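You operate a simulated robot arm through the tools that you are given. There is no shell and no other tool.

You are at the controls of a simulated two-armed robot. One attempt, no reset.

JOB
Rewind the tape to 000, play it and stop between 010 and 020.
Fine: volume at 6; switch the deck on first and leave it on.

Only the result counts: the job must be done as asked and must still hold three seconds after the hand-in. Knocking over, shifting, dropping, spilling or breaking anything else fails it.

ROBOT AND FRAMES
Two 7-joint arms with fingered hands on one trunk that stands fixed in place. Base frame: the origin is at the foot of the trunk, x ahead of it, y to its left, z up; the work surface is at about z = 0.76. Lengths are in m, angles in rad, forces in N, time in s.
The left shoulder is at [0.08, 0.241, 1.417], the right one opposite. With the tool pointing down near the work surface each hand reaches from about 0.3 to 0.96 m from the base axis, measured 20 degrees to its own side. Payload 4.9 kg a hand.
The tool frame of a hand sits at the grasp point between the pads (the TCP): z along the fingers, y along the line on which they close. The tips reach 0.032 m beyond it. The gripper opens to 0.2 m; its body begins 0.089 m behind the TCP. The gripper is a hand of 4 fingers: y runs from the thumb to the fingers, the wrist lies at [0, 0, -0.267] in the tool frame.
Orientation is told as [roll, pitch, yaw] about the base's x, y, z axes, in that order, counted from this pose: with the fingers straight down and closing along the base's y, the tool's x points along the base's -x, its y along +y and its z along -z.

CONTROLS
- The arms move only by the tool apply_moves. It takes "left_increments", "right_increments" or both (then of equal length, played together; a hand with none holds still); each is a list of rows, each an object of numbers (a shift or turn left out is 0): "x", "y", "z": the shift along the base's x, y, z in m; "ax", "ay", "az": the turn, a rotation vector about the base's x, y, z in rad. In form: [{"x": .., "y": .., "z": .., "ax": .., "ay": .., "az": ..}, ...]. A call has 1 to 20 rows; each row shifts and turns the commanded pose from where the row before left it. Each row takes 0.2 s and may step no farther than 0.05 m and 0.15 rad from the row before; otherwise, the whole call is refused. Where a pose cannot be reached the arm comes as near as it can. A force on the tool above 40 N (or 10 N above the force at the start of the call, whichever is more), or a blocked arm, ends the call early, and 0.2 s more pass. In this call time passes only in rows, and 0.2 s behind the last. The reply holds the time, the measured pose of the TCP, the force on the tool along the base axes, the opening and the grip force, in the units named above and with some noise, with the torque about the TCP (base axes, N m) and any sound that the robot's microphone picked up, and new pictures: "pictures" is both (left out), scene, wrist or none (wrist: the cameras of the hands that moved).
- Cameras (640 x 400 px; columns grow to the right, rows downward): "scene" is now at [0.1076, 0.0357, 1.5861]; the picture's right is [0.42, -0.91, 0.00], its down [-0.57, -0.26, -0.78] and it looks along [0.71, 0.33, -0.63] (base axes); focal length 341 px, centre (320, 200). "left" rides on the left gripper at [-0.069, -0.069, -0.116] in its tool frame; the picture's right is [0.71, -0.71, 0.00], its down [0.54, 0.54, -0.64] and it looks along [0.45, 0.45, 0.77] (tool axes); focal length 226 px, centre (320, 200). "right" rides on the right gripper at [0.069, -0.069, -0.116] in its tool frame; the picture's right is [0.71, 0.71, 0.00], its down [-0.54, 0.54, -0.64] and it looks along [-0.45, 0.45, 0.77] (tool axes); focal length 226 px, centre (320, 200). There is no depth. A picture from a camera that has moved, and an enlarged one, comes with that camera's place and axes in the base frame and with its lens.
- move_column(by): slides the trunk up (or, below 0, down) by that many m; the arms and the scene camera ride with it, the base frame stays. It gives what a move gives, with no picture.
- finger_targets(finger1, finger2, finger3, thumb_bend, hand): sets how far each is bent, from 0 (flat) to 1 (curled in); at 0.3 the hand is open as for a grip, at 0.7 the pads meet at the TCP. One left out holds its place. A second passes; each finger stops where it meets its share of the squeeze, and holds until it gets a number again. It is the only way to open and close the hand. It gives what a move gives, with no picture; readings hold the bend of each and the force on the fingers (four entries, about 0 where the hand has none), thumb and palm.
- pan_tilt(pan, tilt): turns the head with the scene camera to pan (to the left, within 1.501 rad either way) and tilt (down, from -0.506 to 1.204), counted from straight ahead of the robot. It gives what a move gives, and a new picture of the scene camera.
- zoom(camera, box): a new picture of the part [left, top, right, bottom] of that camera's present view, enlarged. The clock stands still meanwhile.
- hand_in(): hands the job in; it is judged then, once.

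Places have to be worked out from the pictures, the camera data and where the tool is seen. Open the grippers and draw the arms clear of the work before you hand the job in, unless the task says otherwise.

The tools are called after ">>>" as name(argument=value, ...) on one line, values as JSON. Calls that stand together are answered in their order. apply_moves: Moves the arms, as the interface text tells. Its arguments: {"type":"object","properties":{"left_increments":{"type":"array"},"right_increments":{"type":"array"},"pictures":{"type":"string","enum":["both","scene","wrist","none"]}},"required":[]} The other tools are called the same way: move_column (by) moves the trunk up or down; finger_targets (finger1, finger2, finger3, thumb_bend, hand) moves the fingers one by one; pan_tilt (pan, tilt) turns the head that bears the scene camera; zoom (camera, box) takes an enlarged picture of a part of a camera's view; hand_in () hands the job in.

At the start:

```text
t: 0.0
left_ee_pos: [0.5723, 0.5291, 1.3009]
left_tcp_rot: [0.001, -0.001, 0.002]
left_force: [0.4, -0.2, -0.3]
left_wrist_torque: [0.04, 0.01, 0.01]
left_gripper_width: 0.2001
left_finger_force: 0.0
left_shape: jaw
left_bend: [0.3, 0.3, 0.3, 0.3]
left_finger forces: [0.0, 0.1, 0.1, 0.0, 0.1, 0.1]
right_ee_pos: [0.6873, -0.0716, 1.2211]
right_tcp_rot: [0.001, -0.001, 0.001]
right_force: [1.0, -0.3, -0.5]
right_wrist_torque: [-0.01, 0.01, -0.04]
right_gripper_width: 0.1999
right_finger_force: 0.1
right_shape: jaw
right_bend: [0.3, 0.3, 0.3, 0.3]
right_finger forces: [0.0, 0.1, 0.0, 0.0, 0.0, 0.0]
trunk travel left (down, up): [-0.325, 0.515]
head pan, tilt (commanded): [0.438, 0.675]
```

scene: 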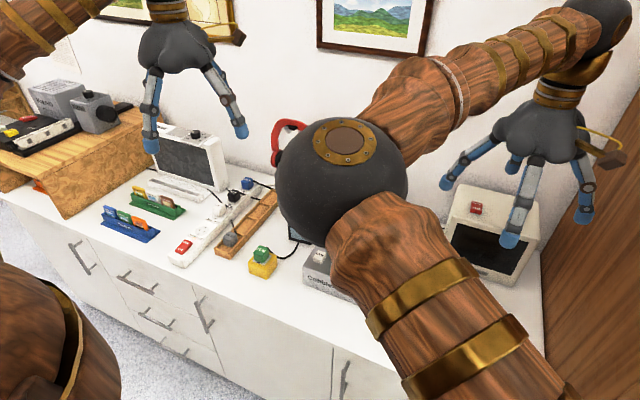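
right: 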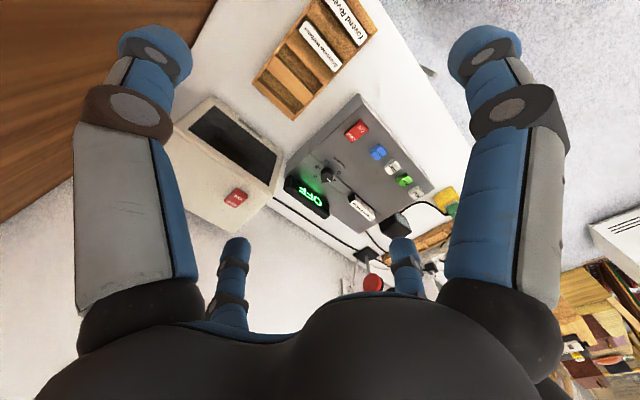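
left: 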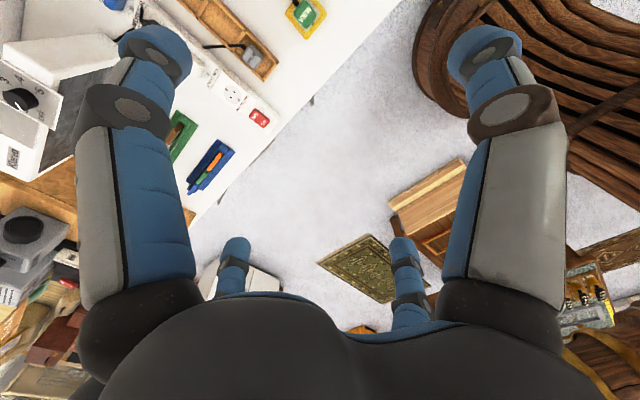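

The right wrist camera sees a grey deck with coloured buttons and an "OFF" display. I enlarge it to read the controls.

>>> zoom(camera="right", box=[260, 80, 480, 280])

>>> zoom(camera="scene", box=[220, 160, 400, 320])

```text
2.00 times, centred on (370, 180) of right
camera zoom: at [0.6198, -0.1407, 1.3379], right [-0.71, 0.71, 0.0], down [0.54, 0.54, 0.64], along [0.45, 0.45, -0.77], focal length 452 px, centre (220, 240)
```

zoom: 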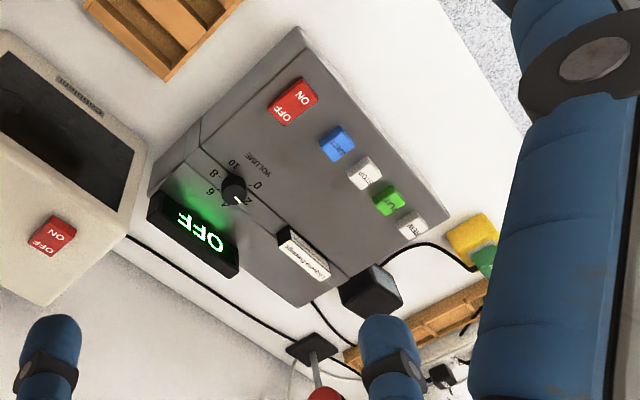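

```text
2.50 times, centred on (310, 240) of scene
camera zoom: at [0.1076, 0.0357, 1.5861], right [0.42, -0.91, 0.0], down [-0.57, -0.26, -0.78], along [0.71, 0.33, -0.63], focal length 853 px, centre (345, 100)
```

zoom: 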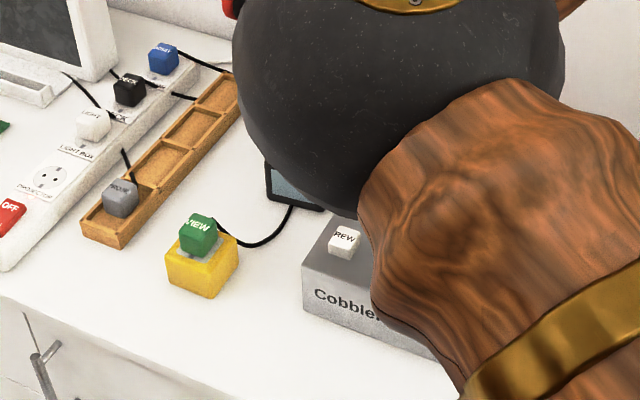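

The right arm's elbow blocks the head camera's view of the deck. I draw the right hand back and to the right, well above everything.

>>> apply_moves(right_increments=[{"x": -0.02, "y": -0.035, "z": 0.01}, {"x": -0.02, "y": -0.035, "z": 0.01}, {"x": -0.02, "y": -0.035, "z": 0.01}, {"x": -0.02, "y": -0.035}, {"x": -0.02, "y": -0.035}, {"x": -0.02, "y": -0.035}, {"x": -0.02, "y": -0.035}, {"x": -0.02, "y": -0.035}, {"x": -0.02, "y": -0.035}, {"x": -0.02, "y": -0.035}], pictures="both")

```text
t: 1.1
left_ee_pos: [0.5752, 0.5348, 1.2982]
left_tcp_rot: [-0.005, 0.001, 0.001]
left_force: [0.6, -0.8, 0.1]
left_wrist_torque: [0.03, 0.02, -0.02]
left_gripper_width: 0.1999
left_finger_force: 0.1
left_shape: jaw
left_bend: [0.3, 0.3, 0.3, 0.3]
left_finger forces: [0.0, 0.0, 0.0, 0.0, 0.0, 0.0]
right_ee_pos: [0.6081, -0.1989, 1.2553]
right_tcp_rot: [0.01, -0.001, 0.02]
right_force: [3.9, 40.7, 4.0]
right_wrist_torque: [-0.23, -0.01, 0.49]
right_gripper_width: 0.1976
right_finger_force: 0.1
right_shape: jaw
right_bend: [0.3, 0.3, 0.3, 0.4]
right_finger forces: [0.1, 0.0, 0.0, 0.0, 40.3, 0.0]
trunk travel left (down, up): [-0.325, 0.515]
head pan, tilt (commanded): [0.438, 0.675]
stopped in row 5 (right hand): the force on the tool passed its limit at 61 N (the readings are from after the stop); the commanded pose is now the measured one
camera scene: at [0.109, 0.0453, 1.5856], right [0.43, -0.9, 0.0], down [-0.57, -0.27, -0.78], along [0.71, 0.33, -0.63], focal length 341 px, centre (320, 200)
camera right: at [0.5415, -0.2725, 1.3702], right [-0.72, 0.69, 0.01], down [0.53, 0.55, 0.65], along [0.45, 0.47, -0.76], focal length 226 px, centre (320, 200)
```

scene: 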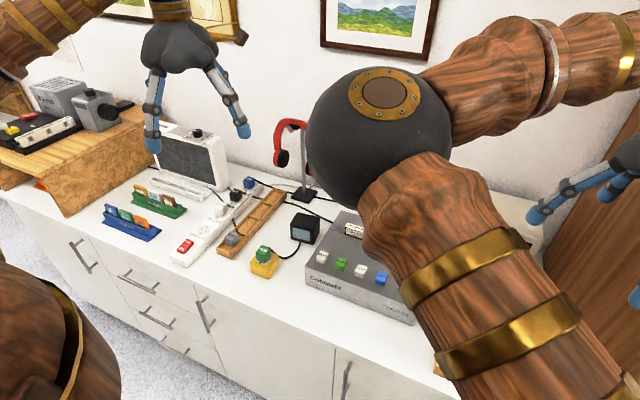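
right: 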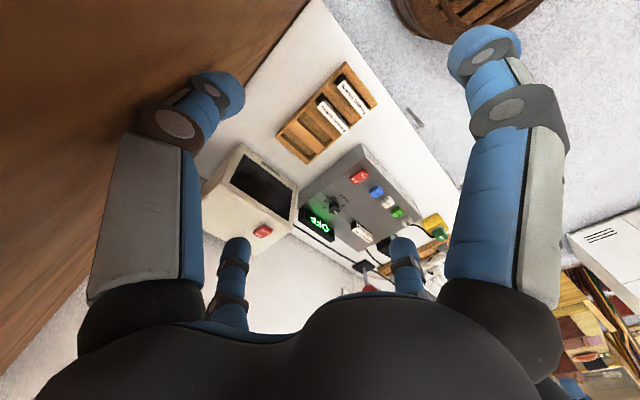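

The right thumb touched the wooden wall on the right at y≈-0.30. I back off to +y and then retract toward the robot instead.

>>> apply_moves(right_increments=[{"y": 0.02}, {"y": 0.02, "x": -0.02}, {"x": -0.03}, {"x": -0.03, "z": 0.01}, {"x": -0.03, "z": 0.01}, {"x": -0.03, "z": 0.01}, {"x": -0.03, "z": 0.01}], pictures="both")

```text
t: 2.7
left_ee_pos: [0.573, 0.5272, 1.301]
left_tcp_rot: [-0.001, -0.001, 0.0]
left_force: [-0.5, -0.2, 0.2]
left_wrist_torque: [0.02, 0.01, 0.04]
left_gripper_width: 0.1996
left_finger_force: 0.0
left_shape: jaw
left_bend: [0.3, 0.3, 0.3, 0.3]
left_finger forces: [0.0, 0.1, 0.0, 0.1, 0.1, 0.0]
right_ee_pos: [0.4377, -0.1903, 1.2921]
right_tcp_rot: [0.003, 0.004, -0.038]
right_force: [-0.2, -0.2, 0.5]
right_wrist_torque: [0.01, -0.06, 0.0]
right_gripper_width: 0.2
right_finger_force: 0.1
right_shape: jaw
right_bend: [0.3, 0.3, 0.3, 0.3]
right_finger forces: [0.1, 0.0, 0.0, 0.0, 0.1, 0.0]
trunk travel left (down, up): [-0.325, 0.515]
head pan, tilt (commanded): [0.438, 0.675]
camera scene: at [0.1067, 0.0355, 1.5861], right [0.42, -0.91, 0.0], down [-0.57, -0.26, -0.78], along [0.71, 0.33, -0.62], focal length 341 px, centre (320, 200)
camera right: at [0.3679, -0.2577, 1.4083], right [-0.68, 0.73, 0.01], down [0.56, 0.52, 0.64], along [0.47, 0.44, -0.77], focal length 226 px, centre (320, 200)
```

scene: 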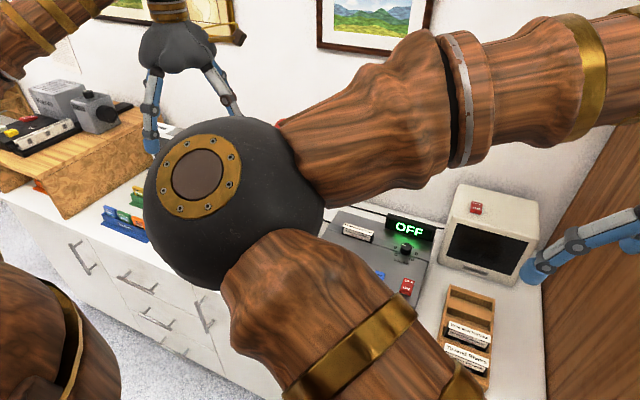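
right: 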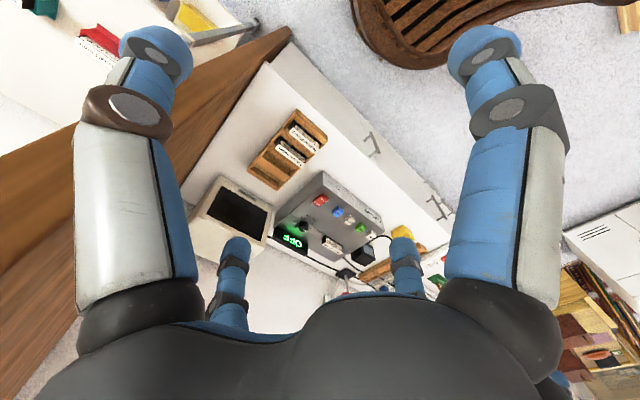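

The elbow still swings into view. The wooden wall seems to end at x≈0.44, so I pull the right hand further back and then out to the right.

>>> apply_moves(right_increments=[{"x": -0.03, "z": -0.02}, {"x": -0.03, "z": -0.02}, {"x": -0.03, "z": -0.02}, {"x": -0.01, "y": -0.03, "z": -0.02}, {"y": -0.04, "z": -0.02}, {"y": -0.04, "z": -0.02}, {"y": -0.04, "z": -0.02}, {"y": -0.04, "z": -0.02}], pictures="both")

```text
t: 4.5
left_ee_pos: [0.5754, 0.5253, 1.3017]
left_tcp_rot: [0.002, 0.0, 0.0]
left_force: [0.8, 0.0, 0.5]
left_wrist_torque: [0.0, -0.02, -0.05]
left_gripper_width: 0.2002
left_finger_force: 0.1
left_shape: jaw
left_bend: [0.3, 0.3, 0.3, 0.3]
left_finger forces: [0.1, 0.0, 0.0, 0.0, 0.0, 0.0]
right_ee_pos: [0.3678, -0.3599, 1.1525]
right_tcp_rot: [0.01, -0.001, 0.013]
right_force: [0.0, 0.0, 0.1]
right_wrist_torque: [0.07, 0.02, 0.01]
right_gripper_width: 0.1997
right_finger_force: 0.1
right_shape: jaw
right_bend: [0.3, 0.3, 0.3, 0.3]
right_finger forces: [0.0, 0.0, 0.0, 0.1, 0.0, 0.1]
right hand out of reach, approached as far as the arm can: row 4, 5, 6
trunk travel left (down, up): [-0.325, 0.515]
head pan, tilt (commanded): [0.438, 0.675]
camera scene: at [0.1092, 0.0328, 1.586], right [0.42, -0.91, 0.0], down [-0.57, -0.26, -0.78], along [0.71, 0.33, -0.63], focal length 341 px, centre (320, 200)
camera right: at [0.3011, -0.4321, 1.2672], right [-0.72, 0.7, 0.01], down [0.53, 0.54, 0.65], along [0.45, 0.47, -0.76], focal length 226 px, centre (320, 200)
```

scene: 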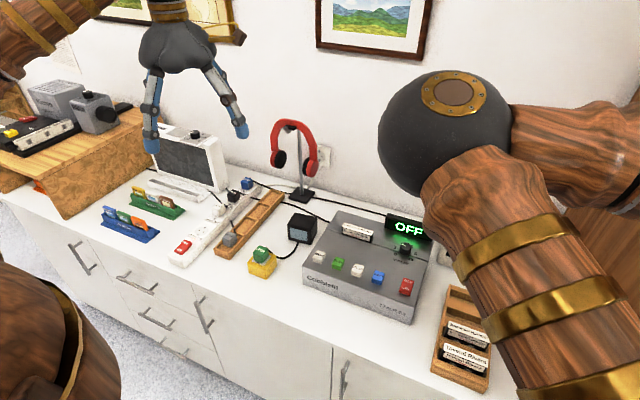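
right: 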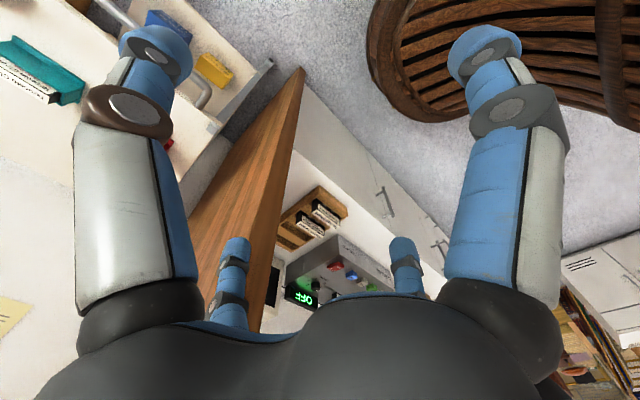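

The deck is now in clear view. I enlarge the deck and the power strip to read the labels.

>>> zoom(camera="scene", box=[290, 200, 450, 330])

>>> zoom(camera="scene", box=[150, 160, 310, 290])

>>> zoom(camera="scene", box=[380, 200, 440, 250])

```text
3.08 times, centred on (370, 265) of scene
camera zoom: at [0.1092, 0.0328, 1.586], right [0.42, -0.91, 0.0], down [-0.57, -0.26, -0.78], along [0.71, 0.33, -0.63], focal length 1050 px, centre (166, 0)
```

zoom: 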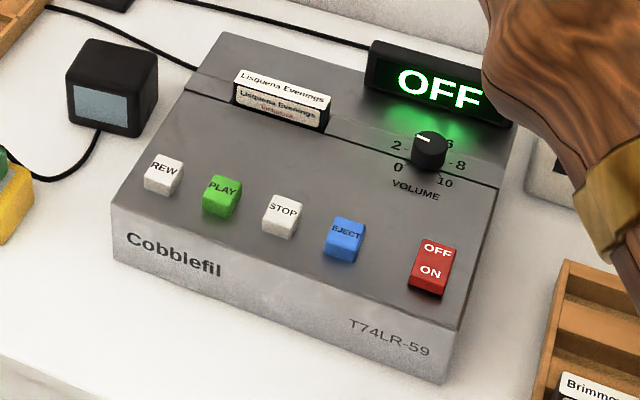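

```text
3.08 times, centred on (230, 225) of scene
camera zoom: at [0.1092, 0.0328, 1.586], right [0.42, -0.91, 0.0], down [-0.57, -0.26, -0.78], along [0.71, 0.33, -0.63], focal length 1050 px, centre (597, 123)
```

zoom: 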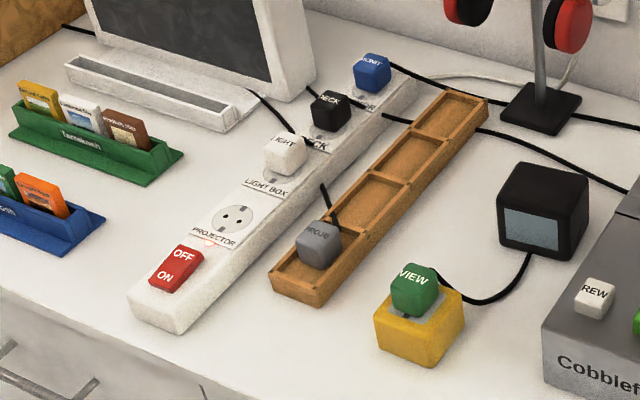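

```text
8.00 times, centred on (410, 225) of scene
camera zoom: at [0.1092, 0.0328, 1.586], right [0.42, -0.91, 0.0], down [-0.57, -0.26, -0.78], along [0.71, 0.33, -0.63], focal length 2730 px, centre (-400, 0)
```

zoom: 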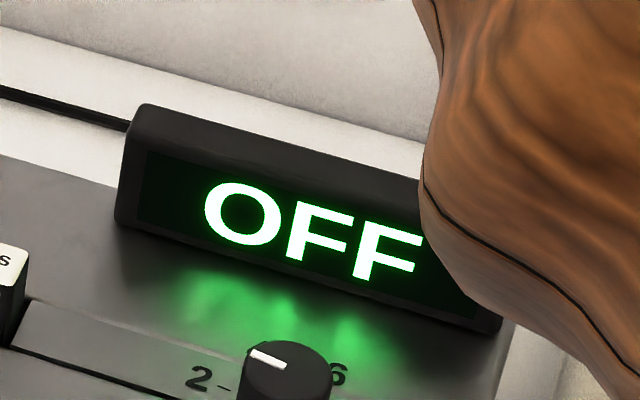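

The deck's flat top is at z≈0.84 (front edge x≈0.66, y 0.035 to 0.35). REW/PLAY/STOP/EJECT lie at x≈0.706, y≈0.32/0.26/0.20/0.145, the ON/OFF rocker at y≈0.068, and the volume knob near (0.84, 0.105). I close the left hand into a pointed pinch to see how its tips look.

>>> finger_targets(hand="left", finger1=0.7, finger2=0.7, finger3=0.7, thumb_bend=0.7)

>>> zoom(camera="left", box=[0, 0, 640, 400])

>>> zoom(camera="scene", box=[80, 0, 300, 200])

```text
t: 5.5
left_ee_pos: [0.5742, 0.5286, 1.3008]
left_tcp_rot: [-0.001, -0.001, -0.001]
left_force: [0.1, 0.1, 0.1]
left_wrist_torque: [0.01, 0.01, -0.01]
left_gripper_width: 0.0022
left_finger_force: 0.1
left_shape: fingers
left_bend: [0.69, 0.69, 0.69, 0.69]
left_finger forces: [0.0, 0.0, 0.1, 0.1, 0.0, 0.0]
right_ee_pos: [0.3677, -0.356, 1.1537]
right_tcp_rot: [0.008, -0.003, 0.015]
right_force: [0.7, 0.7, -0.4]
right_wrist_torque: [0.01, 0.01, -0.04]
right_gripper_width: 0.2
right_finger_force: 0.0
right_shape: jaw
right_bend: [0.3, 0.3, 0.3, 0.3]
right_finger forces: [0.0, 0.1, 0.0, 0.0, 0.0, 0.0]
trunk travel left (down, up): [-0.325, 0.515]
head pan, tilt (commanded): [0.438, 0.675]
```

```text
1.00 times, centred on (320, 200) of left (not enlarged: the box is as wide or as high as the picture)
camera zoom: at [0.6433, 0.4592, 1.4169], right [-0.71, -0.71, 0.0], down [-0.54, 0.54, 0.64], along [-0.46, 0.45, -0.77], focal length 226 px, centre (320, 200)
```

zoom: 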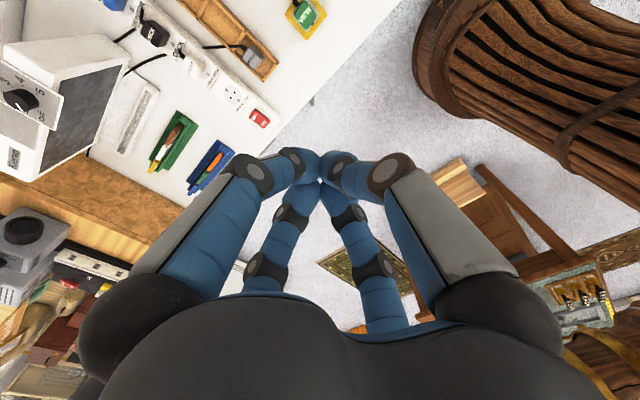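

```text
2.00 times, centred on (190, 100) of scene
camera zoom: at [0.1076, 0.0358, 1.5861], right [0.42, -0.91, 0.0], down [-0.57, -0.26, -0.78], along [0.71, 0.33, -0.63], focal length 683 px, centre (580, 400)
```

zoom: 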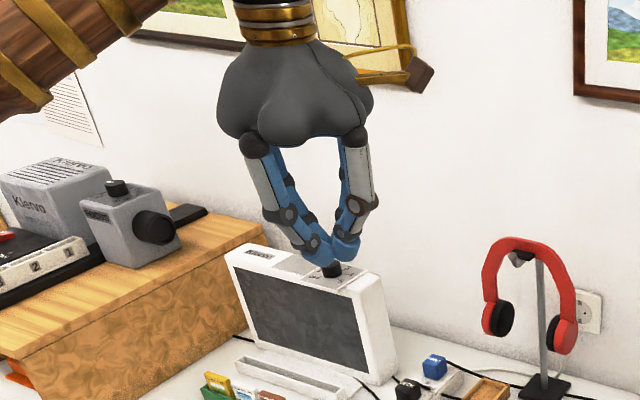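

The pinch forms a compact blunt tip about 5 cm wide, which suits buttons spaced 6 cm apart. I bring the left hand over the deck's ON/OFF rocker, still well above it.

>>> apply_moves(left_increments=[{"x": 0.0095, "y": -0.0384, "z": -0.0208}, {"x": 0.0095, "y": -0.0384, "z": -0.0208}, {"x": 0.0095, "y": -0.0384, "z": -0.0208}, {"x": 0.0095, "y": -0.0384, "z": -0.0208}, {"x": 0.0095, "y": -0.0384, "z": -0.0208}, {"x": 0.0095, "y": -0.0384, "z": -0.0208}, {"x": 0.0095, "y": -0.0384, "z": -0.0208}, {"x": 0.0095, "y": -0.0384, "z": -0.0208}, {"x": 0.0095, "y": -0.0384, "z": -0.0208}, {"x": 0.0095, "y": -0.0384, "z": -0.0208}, {"x": 0.0095, "y": -0.0384, "z": -0.0208}, {"x": 0.0095, "y": -0.0384, "z": -0.0208}], pictures="both")

```text
t: 8.1
left_ee_pos: [0.6904, 0.0638, 1.0474]
left_tcp_rot: [0.001, 0.002, 0.001]
left_force: [-1.1, 0.3, -0.1]
left_wrist_torque: [0.04, -0.01, 0.04]
left_gripper_width: 0.0023
left_finger_force: 0.1
left_shape: fingers
left_bend: [0.69, 0.69, 0.69, 0.69]
left_finger forces: [0.1, 0.0, 0.1, 0.1, 0.0, 0.0]
right_ee_pos: [0.3691, -0.359, 1.1513]
right_tcp_rot: [0.012, -0.003, 0.014]
right_force: [-0.4, 0.0, -1.0]
right_wrist_torque: [0.03, 0.04, -0.04]
right_gripper_width: 0.2
right_finger_force: 0.0
right_shape: jaw
right_bend: [0.3, 0.3, 0.3, 0.3]
right_finger forces: [0.1, 0.1, 0.0, 0.0, 0.1, 0.0]
trunk travel left (down, up): [-0.325, 0.515]
head pan, tilt (commanded): [0.438, 0.675]
camera scene: at [0.1091, 0.0328, 1.5861], right [0.42, -0.91, 0.0], down [-0.57, -0.26, -0.78], along [0.71, 0.33, -0.63], focal length 341 px, centre (320, 200)
camera left: at [0.7604, -0.0051, 1.1634], right [-0.71, -0.71, 0.0], down [-0.54, 0.54, 0.64], along [-0.46, 0.46, -0.76], focal length 226 px, centre (320, 200)
```

scene: 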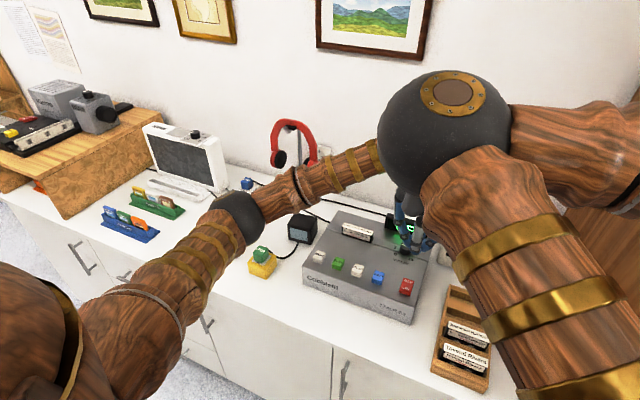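
left: 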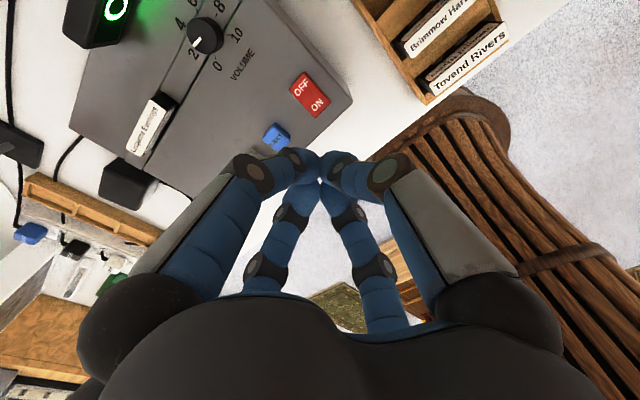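

The left hand is over the rocker, and its camera shows the knob well. I zoom on the knob scale, and shift the right hand further right so its elbow stops hiding the working area.

>>> zoom(camera="left", box=[140, 0, 340, 125])

>>> apply_moves(right_increments=[{"y": -0.03}, {"y": -0.03}, {"y": -0.03}, {"y": -0.03}], pictures="scene")

```text
3.20 times, centred on (240, 62) of left
camera zoom: at [0.7604, -0.0051, 1.1634], right [-0.71, -0.71, 0.0], down [-0.54, 0.54, 0.64], along [-0.46, 0.46, -0.76], focal length 723 px, centre (576, 640)
```

zoom: 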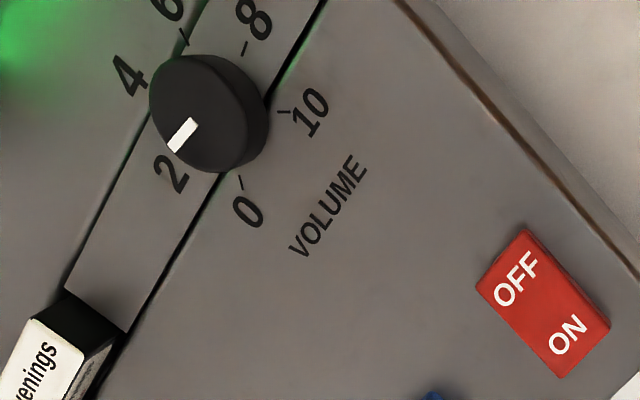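

```text
t: 9.1
left_ee_pos: [0.6904, 0.0636, 1.0475]
left_tcp_rot: [0.003, 0.002, 0.002]
left_force: [0.0, -0.5, -0.3]
left_wrist_torque: [0.0, 0.0, 0.01]
left_gripper_width: 0.002
left_finger_force: 0.0
left_shape: fingers
left_bend: [0.69, 0.69, 0.69, 0.69]
left_finger forces: [0.1, 0.0, 0.0, 0.1, 0.0, 0.0]
right_ee_pos: [0.3691, -0.4801, 1.1508]
right_tcp_rot: [0.011, -0.001, 0.015]
right_force: [0.4, -0.9, 0.4]
right_wrist_torque: [0.02, -0.02, 0.01]
right_gripper_width: 0.1999
right_finger_force: 0.1
right_shape: jaw
right_bend: [0.3, 0.3, 0.3, 0.3]
right_finger forces: [0.0, 0.0, 0.0, 0.0, 0.0, 0.0]
trunk travel left (down, up): [-0.325, 0.515]
head pan, tilt (commanded): [0.438, 0.675]
camera scene: at [0.1085, 0.0326, 1.586], right [0.42, -0.91, 0.0], down [-0.57, -0.26, -0.78], along [0.71, 0.33, -0.62], focal length 341 px, centre (320, 200)
```

scene: 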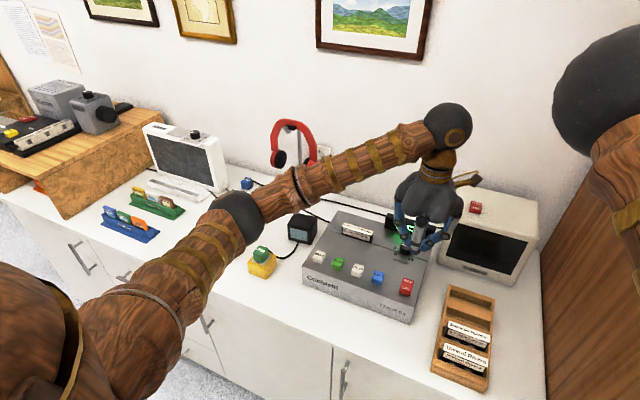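

Now the view is clear. The scale runs from 0 at 135° to 10 at −135° (27° per unit, centre ≈(0.837, 0.100)), and the pointer stands at 2, so it needs ≈108° clockwise. First the power: I lower the pinch toward the ON end of the rocker (≈(0.690, 0.066)).

>>> apply_moves(left_increments=[{"z": -0.03, "y": 0.002}, {"z": -0.03}, {"z": -0.03}, {"z": -0.03}], pictures="both")

>>> zoom(camera="scene", box=[340, 190, 480, 320])

```text
t: 10.1
left_ee_pos: [0.6907, 0.0667, 0.9299]
left_tcp_rot: [0.0, -0.001, 0.001]
left_force: [-0.7, 0.4, 0.6]
left_wrist_torque: [0.01, 0.02, 0.01]
left_gripper_width: 0.0022
left_finger_force: 0.0
left_shape: fingers
left_bend: [0.69, 0.69, 0.69, 0.69]
left_finger forces: [0.1, 0.0, 0.1, 0.0, 0.0, 0.0]
right_ee_pos: [0.3702, -0.478, 1.1525]
right_tcp_rot: [0.009, 0.0, 0.015]
right_force: [0.3, 1.0, 0.5]
right_wrist_torque: [0.02, 0.01, 0.0]
right_gripper_width: 0.1999
right_finger_force: 0.0
right_shape: jaw
right_bend: [0.3, 0.3, 0.3, 0.3]
right_finger forces: [0.0, 0.0, 0.1, 0.1, 0.1, 0.0]
trunk travel left (down, up): [-0.325, 0.515]
head pan, tilt (commanded): [0.438, 0.675]
camera scene: at [0.1082, 0.0353, 1.5861], right [0.42, -0.91, 0.0], down [-0.57, -0.26, -0.78], along [0.71, 0.33, -0.63], focal length 341 px, centre (320, 200)
camera left: at [0.7608, -0.0025, 1.0463], right [-0.71, -0.71, 0.0], down [-0.54, 0.54, 0.64], along [-0.46, 0.45, -0.77], focal length 226 px, centre (320, 200)
```

scene: 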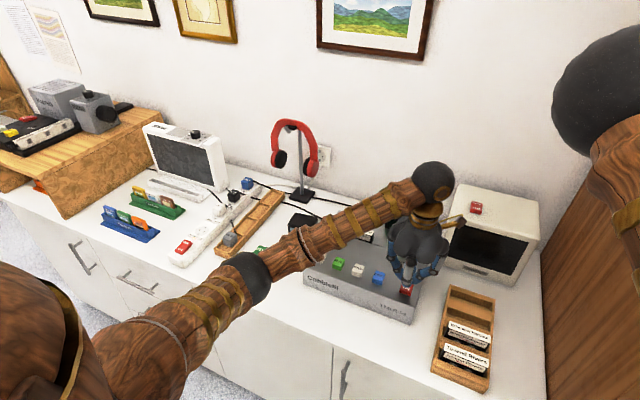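
left: 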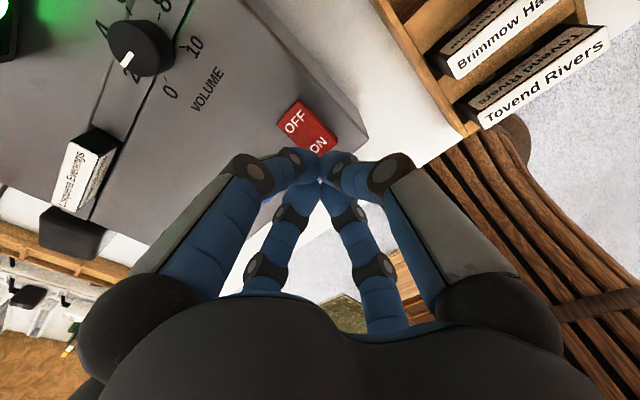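

```text
3.08 times, centred on (410, 255) of scene
camera zoom: at [0.1082, 0.0353, 1.5861], right [0.42, -0.91, 0.0], down [-0.57, -0.26, -0.78], along [0.71, 0.33, -0.63], focal length 1050 px, centre (43, 31)
```

zoom: 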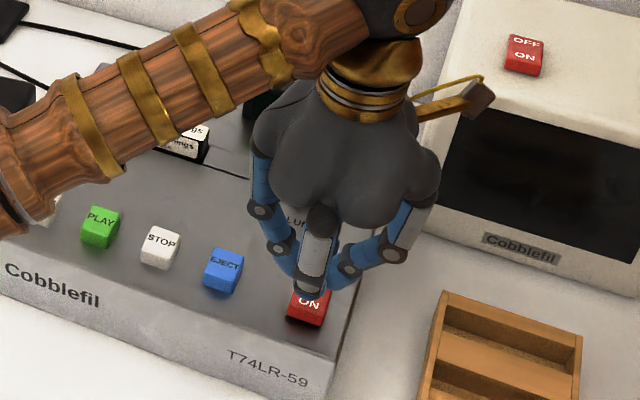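

The pinch is right above the rocker's ON end at TCP z≈0.93. I continue down in finer steps, watching the force.

>>> apply_moves(left_increments=[{"z": -0.015}, {"z": -0.015}, {"z": -0.006}, {"z": -0.004}], pictures="wrist")

>>> zoom(camera="scene", box=[360, 220, 460, 320])

```text
t: 11.1
left_ee_pos: [0.6883, 0.0697, 0.8925]
left_tcp_rot: [0.0, 0.0, 0.0]
left_force: [-0.1, -0.1, 0.0]
left_wrist_torque: [0.03, -0.01, -0.02]
left_gripper_width: 0.0023
left_finger_force: 0.1
left_shape: fingers
left_bend: [0.69, 0.69, 0.69, 0.69]
left_finger forces: [0.1, 0.0, 0.0, 0.1, 0.0, 0.0]
right_ee_pos: [0.3694, -0.4775, 1.1513]
right_tcp_rot: [0.009, -0.002, 0.015]
right_force: [0.2, 0.9, 0.3]
right_wrist_torque: [-0.01, 0.01, 0.01]
right_gripper_width: 0.1997
right_finger_force: 0.2
right_shape: jaw
right_bend: [0.3, 0.3, 0.3, 0.3]
right_finger forces: [0.0, 0.0, 0.0, 0.0, 0.0, 0.1]
trunk travel left (down, up): [-0.325, 0.515]
head pan, tilt (commanded): [0.438, 0.675]
camera left: at [0.7577, -0.0005, 1.0075], right [-0.71, -0.71, 0.0], down [-0.54, 0.54, 0.64], along [-0.46, 0.45, -0.77], focal length 226 px, centre (320, 200)
```

left: 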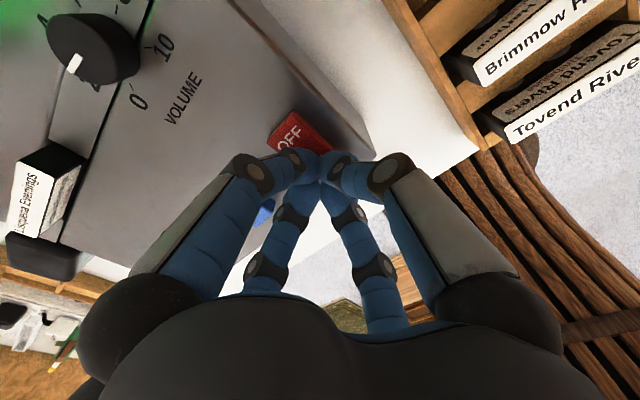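

```text
4.00 times, centred on (410, 270) of scene
camera zoom: at [0.1076, 0.0354, 1.5861], right [0.42, -0.91, 0.0], down [-0.57, -0.26, -0.78], along [0.71, 0.33, -0.63], focal length 1365 px, centre (-40, -80)
```

zoom: 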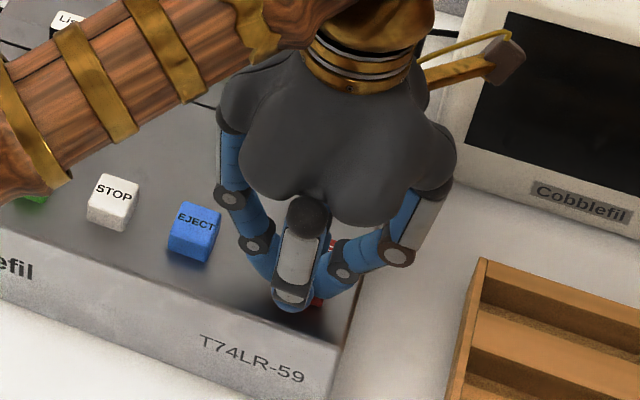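

No contact yet at TCP z≈0.892. I continue downward in small steps with a slight correction toward the rocker's middle line.

>>> apply_moves(left_increments=[{"z": -0.004, "y": -0.003}, {"z": -0.004}, {"z": -0.004}], pictures="none")

>>> zoom(camera="scene", box=[360, 220, 460, 320])

```text
t: 11.9
left_ee_pos: [0.6904, 0.0657, 0.889]
left_tcp_rot: [-0.002, -0.011, 0.001]
left_force: [-10.4, 2.0, 27.6]
left_wrist_torque: [-0.06, 0.13, 0.0]
left_gripper_width: 0.0002
left_finger_force: 16.3
left_shape: fingers
left_bend: [0.7, 0.69, 0.69, 0.7]
left_finger forces: [0.0, 16.0, 0.1, 0.1, 16.7, 0.1]
right_ee_pos: [0.3679, -0.4777, 1.1534]
right_tcp_rot: [0.008, -0.005, 0.013]
right_force: [0.9, -0.3, -0.2]
right_wrist_torque: [-0.03, 0.04, -0.03]
right_gripper_width: 0.1998
right_finger_force: 0.1
right_shape: jaw
right_bend: [0.3, 0.3, 0.3, 0.3]
right_finger forces: [0.0, 0.0, 0.0, 0.0, 0.0, 0.1]
trunk travel left (down, up): [-0.325, 0.515]
head pan, tilt (commanded): [0.438, 0.675]
stopped in row 3 (left hand): the force on the tool passed its limit at 44 N (the readings are from after the stop); the commanded pose is now the measured one
```

```text
4.00 times, centred on (410, 270) of scene
camera zoom: at [0.1047, 0.0351, 1.5864], right [0.42, -0.91, 0.0], down [-0.56, -0.26, -0.78], along [0.71, 0.33, -0.62], focal length 1365 px, centre (-40, -80)
```

zoom: 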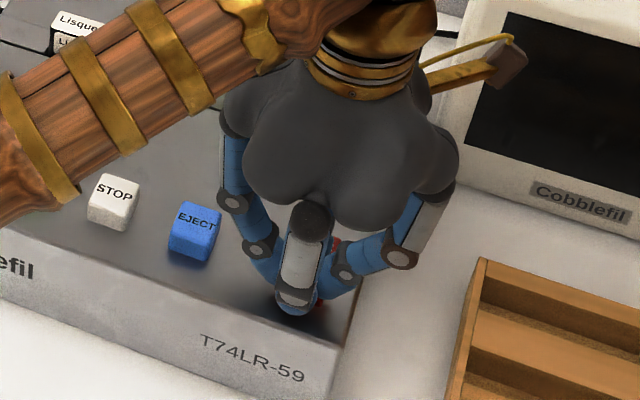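

The tip met the rocker with ~40 N and the call stopped. I lift off and check the rocker and display.

>>> apply_moves(left_increments=[{"z": 0.01}, {"z": 0.02}, {"z": 0.04}, {"z": 0.04}], pictures="both")

>>> zoom(camera="scene", box=[340, 190, 480, 320])

>>> zoom(camera="left", box=[140, 0, 340, 125])

```text
t: 12.9
left_ee_pos: [0.6914, 0.0639, 0.9974]
left_tcp_rot: [-0.001, -0.006, 0.002]
left_force: [0.6, -0.5, -0.3]
left_wrist_torque: [0.0, 0.02, -0.02]
left_gripper_width: 0.0018
left_finger_force: 0.1
left_shape: fingers
left_bend: [0.69, 0.69, 0.69, 0.69]
left_finger forces: [0.1, 0.0, 0.0, 0.1, 0.0, 0.0]
right_ee_pos: [0.369, -0.4777, 1.1515]
right_tcp_rot: [0.008, -0.002, 0.014]
right_force: [0.5, -0.3, -0.4]
right_wrist_torque: [-0.01, -0.01, 0.02]
right_gripper_width: 0.1998
right_finger_force: 0.1
right_shape: jaw
right_bend: [0.3, 0.3, 0.3, 0.3]
right_finger forces: [0.0, 0.0, 0.0, 0.0, 0.0, 0.0]
trunk travel left (down, up): [-0.325, 0.515]
head pan, tilt (commanded): [0.438, 0.675]
camera scene: at [0.1076, 0.0351, 1.5859], right [0.42, -0.91, 0.0], down [-0.57, -0.26, -0.78], along [0.71, 0.33, -0.63], focal length 341 px, centre (320, 200)
camera left: at [0.7605, -0.0046, 1.1125], right [-0.71, -0.71, 0.0], down [-0.55, 0.54, 0.64], along [-0.45, 0.45, -0.77], focal length 226 px, centre (320, 200)
```

scene: 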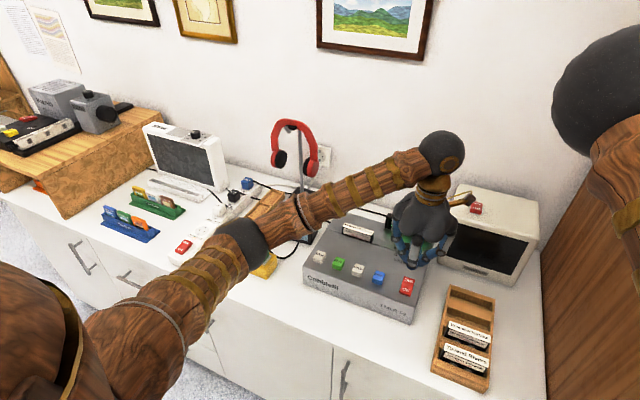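
left: 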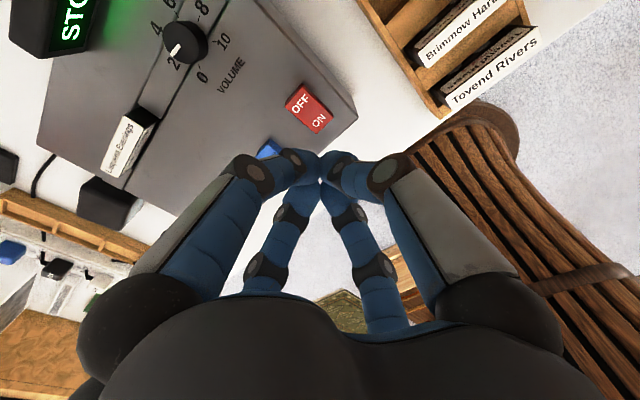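

```text
3.08 times, centred on (410, 255) of scene
camera zoom: at [0.1076, 0.0351, 1.5859], right [0.42, -0.91, 0.0], down [-0.57, -0.26, -0.78], along [0.71, 0.33, -0.63], focal length 1050 px, centre (43, 31)
```

zoom: 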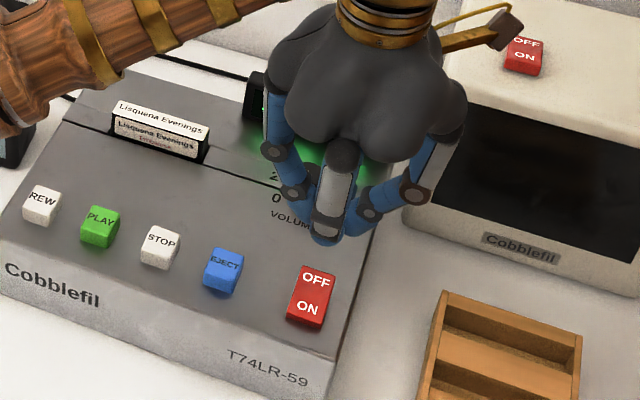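

```text
3.20 times, centred on (240, 62) of left
camera zoom: at [0.7605, -0.0046, 1.1125], right [-0.71, -0.71, 0.0], down [-0.55, 0.54, 0.64], along [-0.45, 0.45, -0.77], focal length 723 px, centre (576, 640)
```

zoom: 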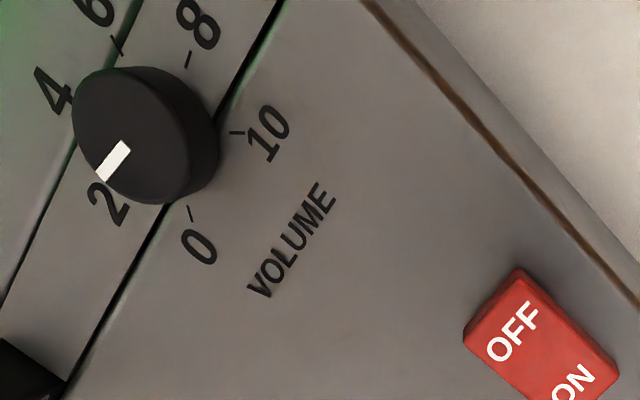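

The display now reads "STO…", so the deck is on. Next is the volume: I move the pinch over the knob (0.837, 0.100) at a safe height while pre-turning the hand by +0.94 rad, and open the fingers partly.

>>> apply_moves(left_increments=[{"x": 0.0208, "y": 0.005, "az": 0.134}, {"x": 0.0208, "y": 0.005, "az": 0.134}, {"x": 0.0208, "y": 0.005, "az": 0.134}, {"x": 0.0208, "y": 0.005, "az": 0.134}, {"x": 0.0208, "y": 0.005, "az": 0.134}, {"x": 0.0208, "y": 0.005, "az": 0.134}, {"x": 0.0208, "y": 0.005, "az": 0.134}], pictures="none")

>>> finger_targets(hand="left", finger1=0.57, finger2=0.57, finger3=0.57, thumb_bend=0.57)

>>> zoom(camera="left", box=[0, 0, 640, 400])

>>> zoom(camera="scene", box=[320, 170, 480, 300])

```text
t: 14.5
left_ee_pos: [0.8383, 0.0988, 0.9933]
left_tcp_rot: [-0.003, -0.008, 0.94]
left_force: [0.4, -0.2, -0.1]
left_wrist_torque: [-0.01, 0.01, -0.01]
left_gripper_width: 0.0019
left_finger_force: 0.0
left_shape: fingers
left_bend: [0.69, 0.69, 0.69, 0.69]
left_finger forces: [0.1, 0.0, 0.0, 0.0, 0.0, 0.0]
right_ee_pos: [0.3696, -0.4783, 1.1515]
right_tcp_rot: [0.01, -0.001, 0.015]
right_force: [0.3, -0.4, 0.4]
right_wrist_torque: [0.01, 0.0, 0.03]
right_gripper_width: 0.2
right_finger_force: 0.1
right_shape: jaw
right_bend: [0.3, 0.3, 0.3, 0.3]
right_finger forces: [0.1, 0.0, 0.1, 0.0, 0.1, 0.1]
trunk travel left (down, up): [-0.325, 0.515]
head pan, tilt (commanded): [0.438, 0.675]
```

```text
t: 15.5
left_ee_pos: [0.8366, 0.0997, 0.9957]
left_tcp_rot: [-0.002, -0.007, 0.94]
left_force: [0.2, 0.0, 0.3]
left_wrist_torque: [0.0, -0.02, -0.02]
left_gripper_width: 0.0472
left_finger_force: 0.1
left_shape: fingers
left_bend: [0.56, 0.56, 0.56, 0.56]
left_finger forces: [0.1, 0.0, 0.0, 0.0, 0.0, 0.0]
right_ee_pos: [0.371, -0.4771, 1.1518]
right_tcp_rot: [0.01, -0.002, 0.013]
right_force: [-0.9, -0.2, -0.1]
right_wrist_torque: [-0.02, 0.0, -0.04]
right_gripper_width: 0.1999
right_finger_force: 0.0
right_shape: jaw
right_bend: [0.3, 0.3, 0.3, 0.3]
right_finger forces: [0.0, 0.1, 0.1, 0.0, 0.1, 0.0]
trunk travel left (down, up): [-0.325, 0.515]
head pan, tilt (commanded): [0.438, 0.675]
```

```text
1.00 times, centred on (320, 200) of left (not enlarged: the box is as wide or as high as the picture)
camera zoom: at [0.9345, 0.1146, 1.1103], right [0.15, -0.99, 0.0], down [-0.76, -0.12, 0.64], along [-0.63, -0.1, -0.77], focal length 226 px, centre (320, 200)
```

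zoom: 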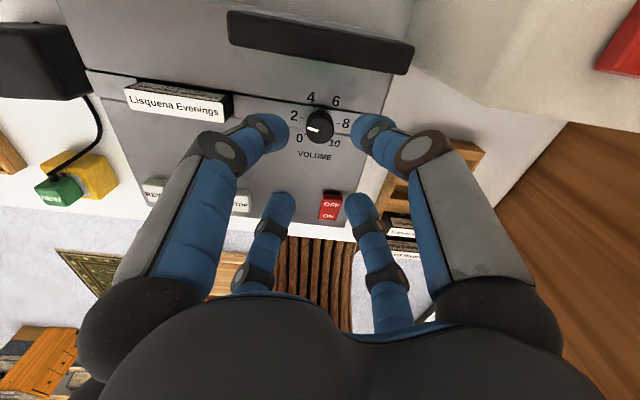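

```text
3.08 times, centred on (400, 235) of scene
camera zoom: at [0.1078, 0.0352, 1.5861], right [0.42, -0.91, 0.0], down [-0.57, -0.26, -0.78], along [0.71, 0.33, -0.63], focal length 1050 px, centre (74, 92)
```

zoom: 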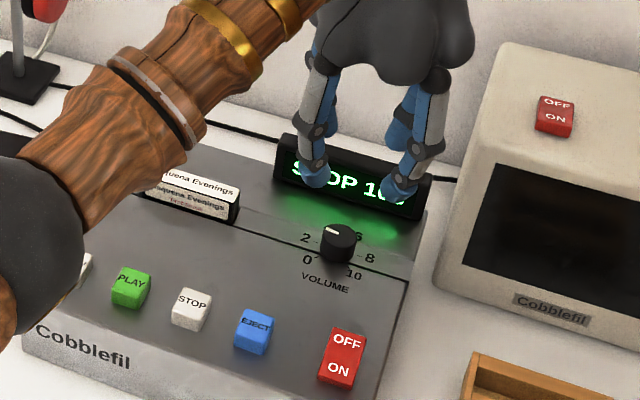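

The display reads "STOP 1xx". The opening is now 4.7 cm for a knob of ≈3.8 cm; I zoom to check the alignment of the knob under the hand.

>>> zoom(camera="left", box=[240, 70, 400, 170])

>>> finger_targets(hand="left", finger1=0.53, finger2=0.53, finger3=0.53, thumb_bend=0.53)

```text
4.00 times, centred on (320, 120) of left
camera zoom: at [0.9345, 0.1146, 1.1103], right [0.15, -0.99, 0.0], down [-0.76, -0.12, 0.64], along [-0.63, -0.1, -0.77], focal length 904 px, centre (320, 520)
```

zoom: 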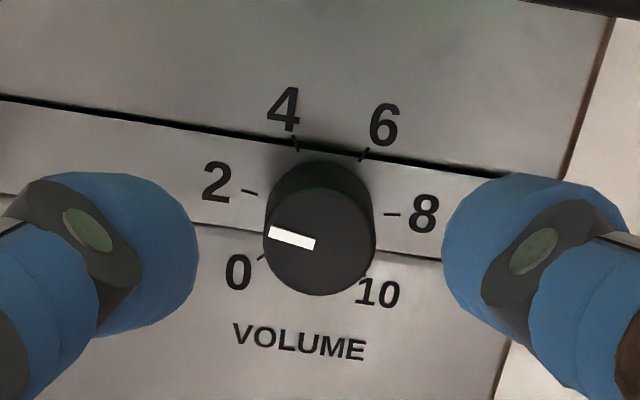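

```text
t: 16.5
left_ee_pos: [0.8375, 0.1011, 0.9943]
left_tcp_rot: [-0.003, -0.009, 0.938]
left_force: [0.6, -0.8, 0.5]
left_wrist_torque: [0.01, 0.01, 0.01]
left_gripper_width: 0.0577
left_finger_force: 0.0
left_shape: fingers
left_bend: [0.53, 0.53, 0.53, 0.53]
left_finger forces: [0.1, 0.0, 0.1, 0.0, 0.0, 0.0]
right_ee_pos: [0.3711, -0.4782, 1.1522]
right_tcp_rot: [0.008, -0.003, 0.014]
right_force: [0.0, 0.0, 0.3]
right_wrist_torque: [-0.01, -0.01, 0.01]
right_gripper_width: 0.1997
right_finger_force: 0.0
right_shape: jaw
right_bend: [0.3, 0.3, 0.3, 0.3]
right_finger forces: [0.1, 0.0, 0.1, 0.1, 0.0, 0.0]
trunk travel left (down, up): [-0.325, 0.515]
head pan, tilt (commanded): [0.438, 0.675]
```

Opening is now 5.8 cm, and the knob centre seems at x≈0.834–0.836, y≈0.100. I descend to TCP z≈0.93 with a 2 mm correction in x and recheck.

>>> apply_moves(left_increments=[{"x": -0.002, "z": -0.025}, {"z": -0.02}, {"z": -0.02}], pictures="wrist")

>>> zoom(camera="left", box=[240, 70, 400, 170])

>>> zoom(camera="scene", box=[340, 190, 460, 290])

```text
t: 17.3
left_ee_pos: [0.8334, 0.1017, 0.927]
left_tcp_rot: [-0.002, -0.009, 0.941]
left_force: [0.5, -0.1, 1.0]
left_wrist_torque: [0.02, 0.01, -0.01]
left_gripper_width: 0.0578
left_finger_force: 0.1
left_shape: fingers
left_bend: [0.53, 0.53, 0.53, 0.53]
left_finger forces: [0.0, 0.0, 0.0, 0.1, 0.0, 0.1]
right_ee_pos: [0.3699, -0.4789, 1.1522]
right_tcp_rot: [0.008, 0.0, 0.015]
right_force: [0.5, -0.4, 0.3]
right_wrist_torque: [-0.01, 0.01, 0.01]
right_gripper_width: 0.2
right_finger_force: 0.1
right_shape: jaw
right_bend: [0.3, 0.3, 0.3, 0.3]
right_finger forces: [0.0, 0.0, 0.0, 0.0, 0.0, 0.0]
trunk travel left (down, up): [-0.325, 0.515]
head pan, tilt (commanded): [0.438, 0.675]
camera left: at [0.9312, 0.1157, 1.0434], right [0.15, -0.99, 0.0], down [-0.76, -0.12, 0.64], along [-0.63, -0.1, -0.77], focal length 226 px, centre (320, 200)
```

left: 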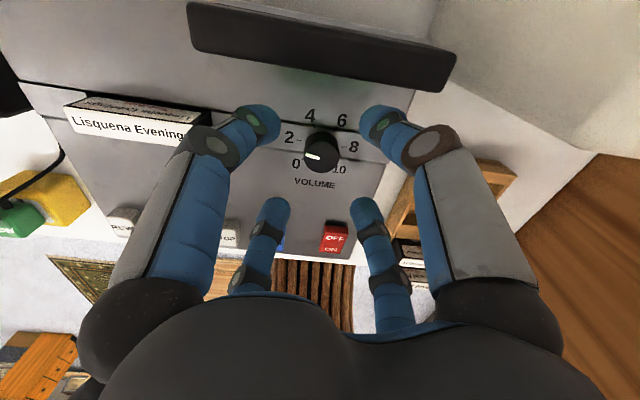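

```text
4.00 times, centred on (320, 120) of left
camera zoom: at [0.9312, 0.1157, 1.0434], right [0.15, -0.99, 0.0], down [-0.76, -0.12, 0.64], along [-0.63, -0.1, -0.77], focal length 904 px, centre (320, 520)
```

zoom: 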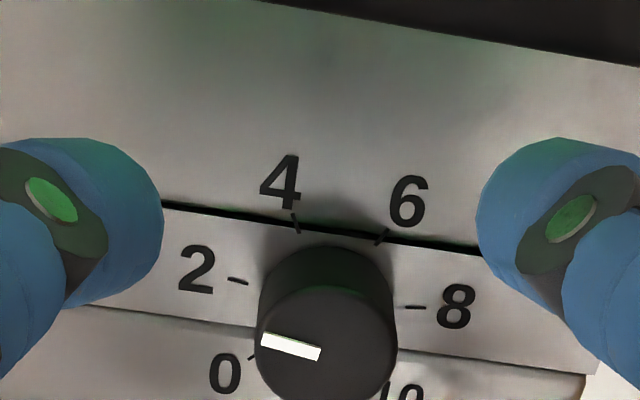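

```text
4.00 times, centred on (400, 240) of scene
camera zoom: at [0.108, 0.0351, 1.5861], right [0.42, -0.91, 0.0], down [-0.57, -0.26, -0.78], along [0.71, 0.33, -0.63], focal length 1365 px, centre (0, 40)
```

zoom: 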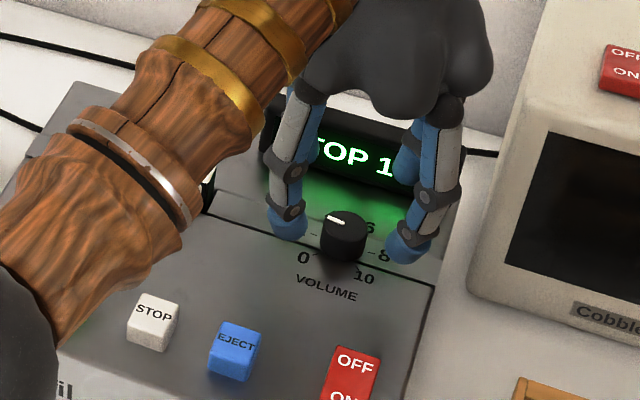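

The knob is ≈2 mm toward −x and ≈1.5 mm toward −y of the hand's centre. I correct and descend further to TCP z≈0.895.

>>> apply_moves(left_increments=[{"x": -0.002, "y": -0.0015, "z": -0.012}, {"z": -0.01}, {"z": -0.01}], pictures="wrist")

>>> zoom(camera="left", box=[220, 80, 420, 205])

>>> zoom(camera="scene", box=[340, 190, 460, 290])

```text
t: 18.1
left_ee_pos: [0.8329, 0.1003, 0.8971]
left_tcp_rot: [-0.001, -0.006, 0.942]
left_force: [0.3, -0.6, 0.2]
left_wrist_torque: [0.0, -0.02, -0.02]
left_gripper_width: 0.0577
left_finger_force: 0.2
left_shape: fingers
left_bend: [0.53, 0.53, 0.53, 0.53]
left_finger forces: [0.0, 0.0, 0.0, 0.0, 0.0, 0.0]
right_ee_pos: [0.3691, -0.4779, 1.1515]
right_tcp_rot: [0.006, -0.003, 0.014]
right_force: [0.2, 0.6, -0.6]
right_wrist_torque: [-0.02, 0.01, 0.0]
right_gripper_width: 0.1998
right_finger_force: 0.1
right_shape: jaw
right_bend: [0.3, 0.3, 0.3, 0.3]
right_finger forces: [0.0, 0.0, 0.0, 0.1, 0.1, 0.1]
trunk travel left (down, up): [-0.325, 0.515]
head pan, tilt (commanded): [0.438, 0.675]
camera left: at [0.9284, 0.1148, 1.0134], right [0.15, -0.99, 0.0], down [-0.76, -0.12, 0.64], along [-0.63, -0.1, -0.77], focal length 226 px, centre (320, 200)
```

left: 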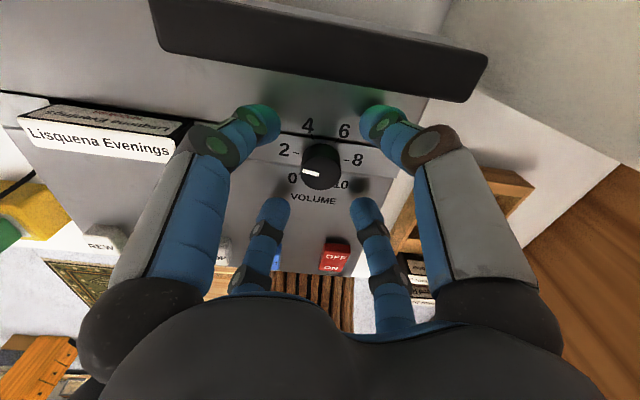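

```text
3.20 times, centred on (320, 142) of left
camera zoom: at [0.9284, 0.1148, 1.0134], right [0.15, -0.99, 0.0], down [-0.76, -0.12, 0.64], along [-0.63, -0.1, -0.77], focal length 723 px, centre (320, 384)
```

zoom: 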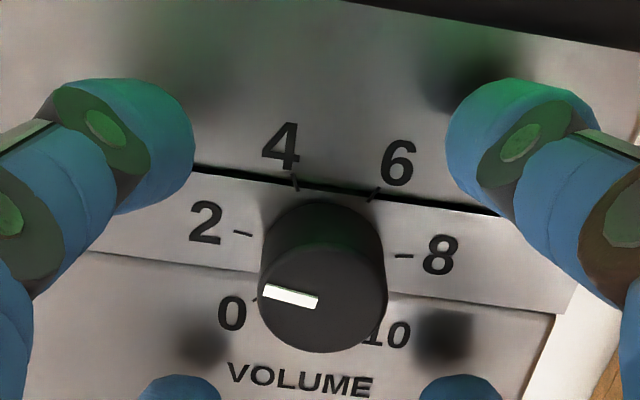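

```text
4.00 times, centred on (400, 240) of scene
camera zoom: at [0.1077, 0.0354, 1.5861], right [0.42, -0.91, 0.0], down [-0.57, -0.26, -0.78], along [0.71, 0.33, -0.63], focal length 1365 px, centre (0, 40)
```

zoom: 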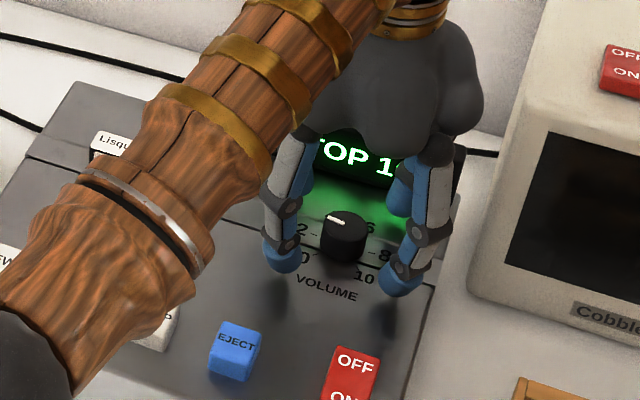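

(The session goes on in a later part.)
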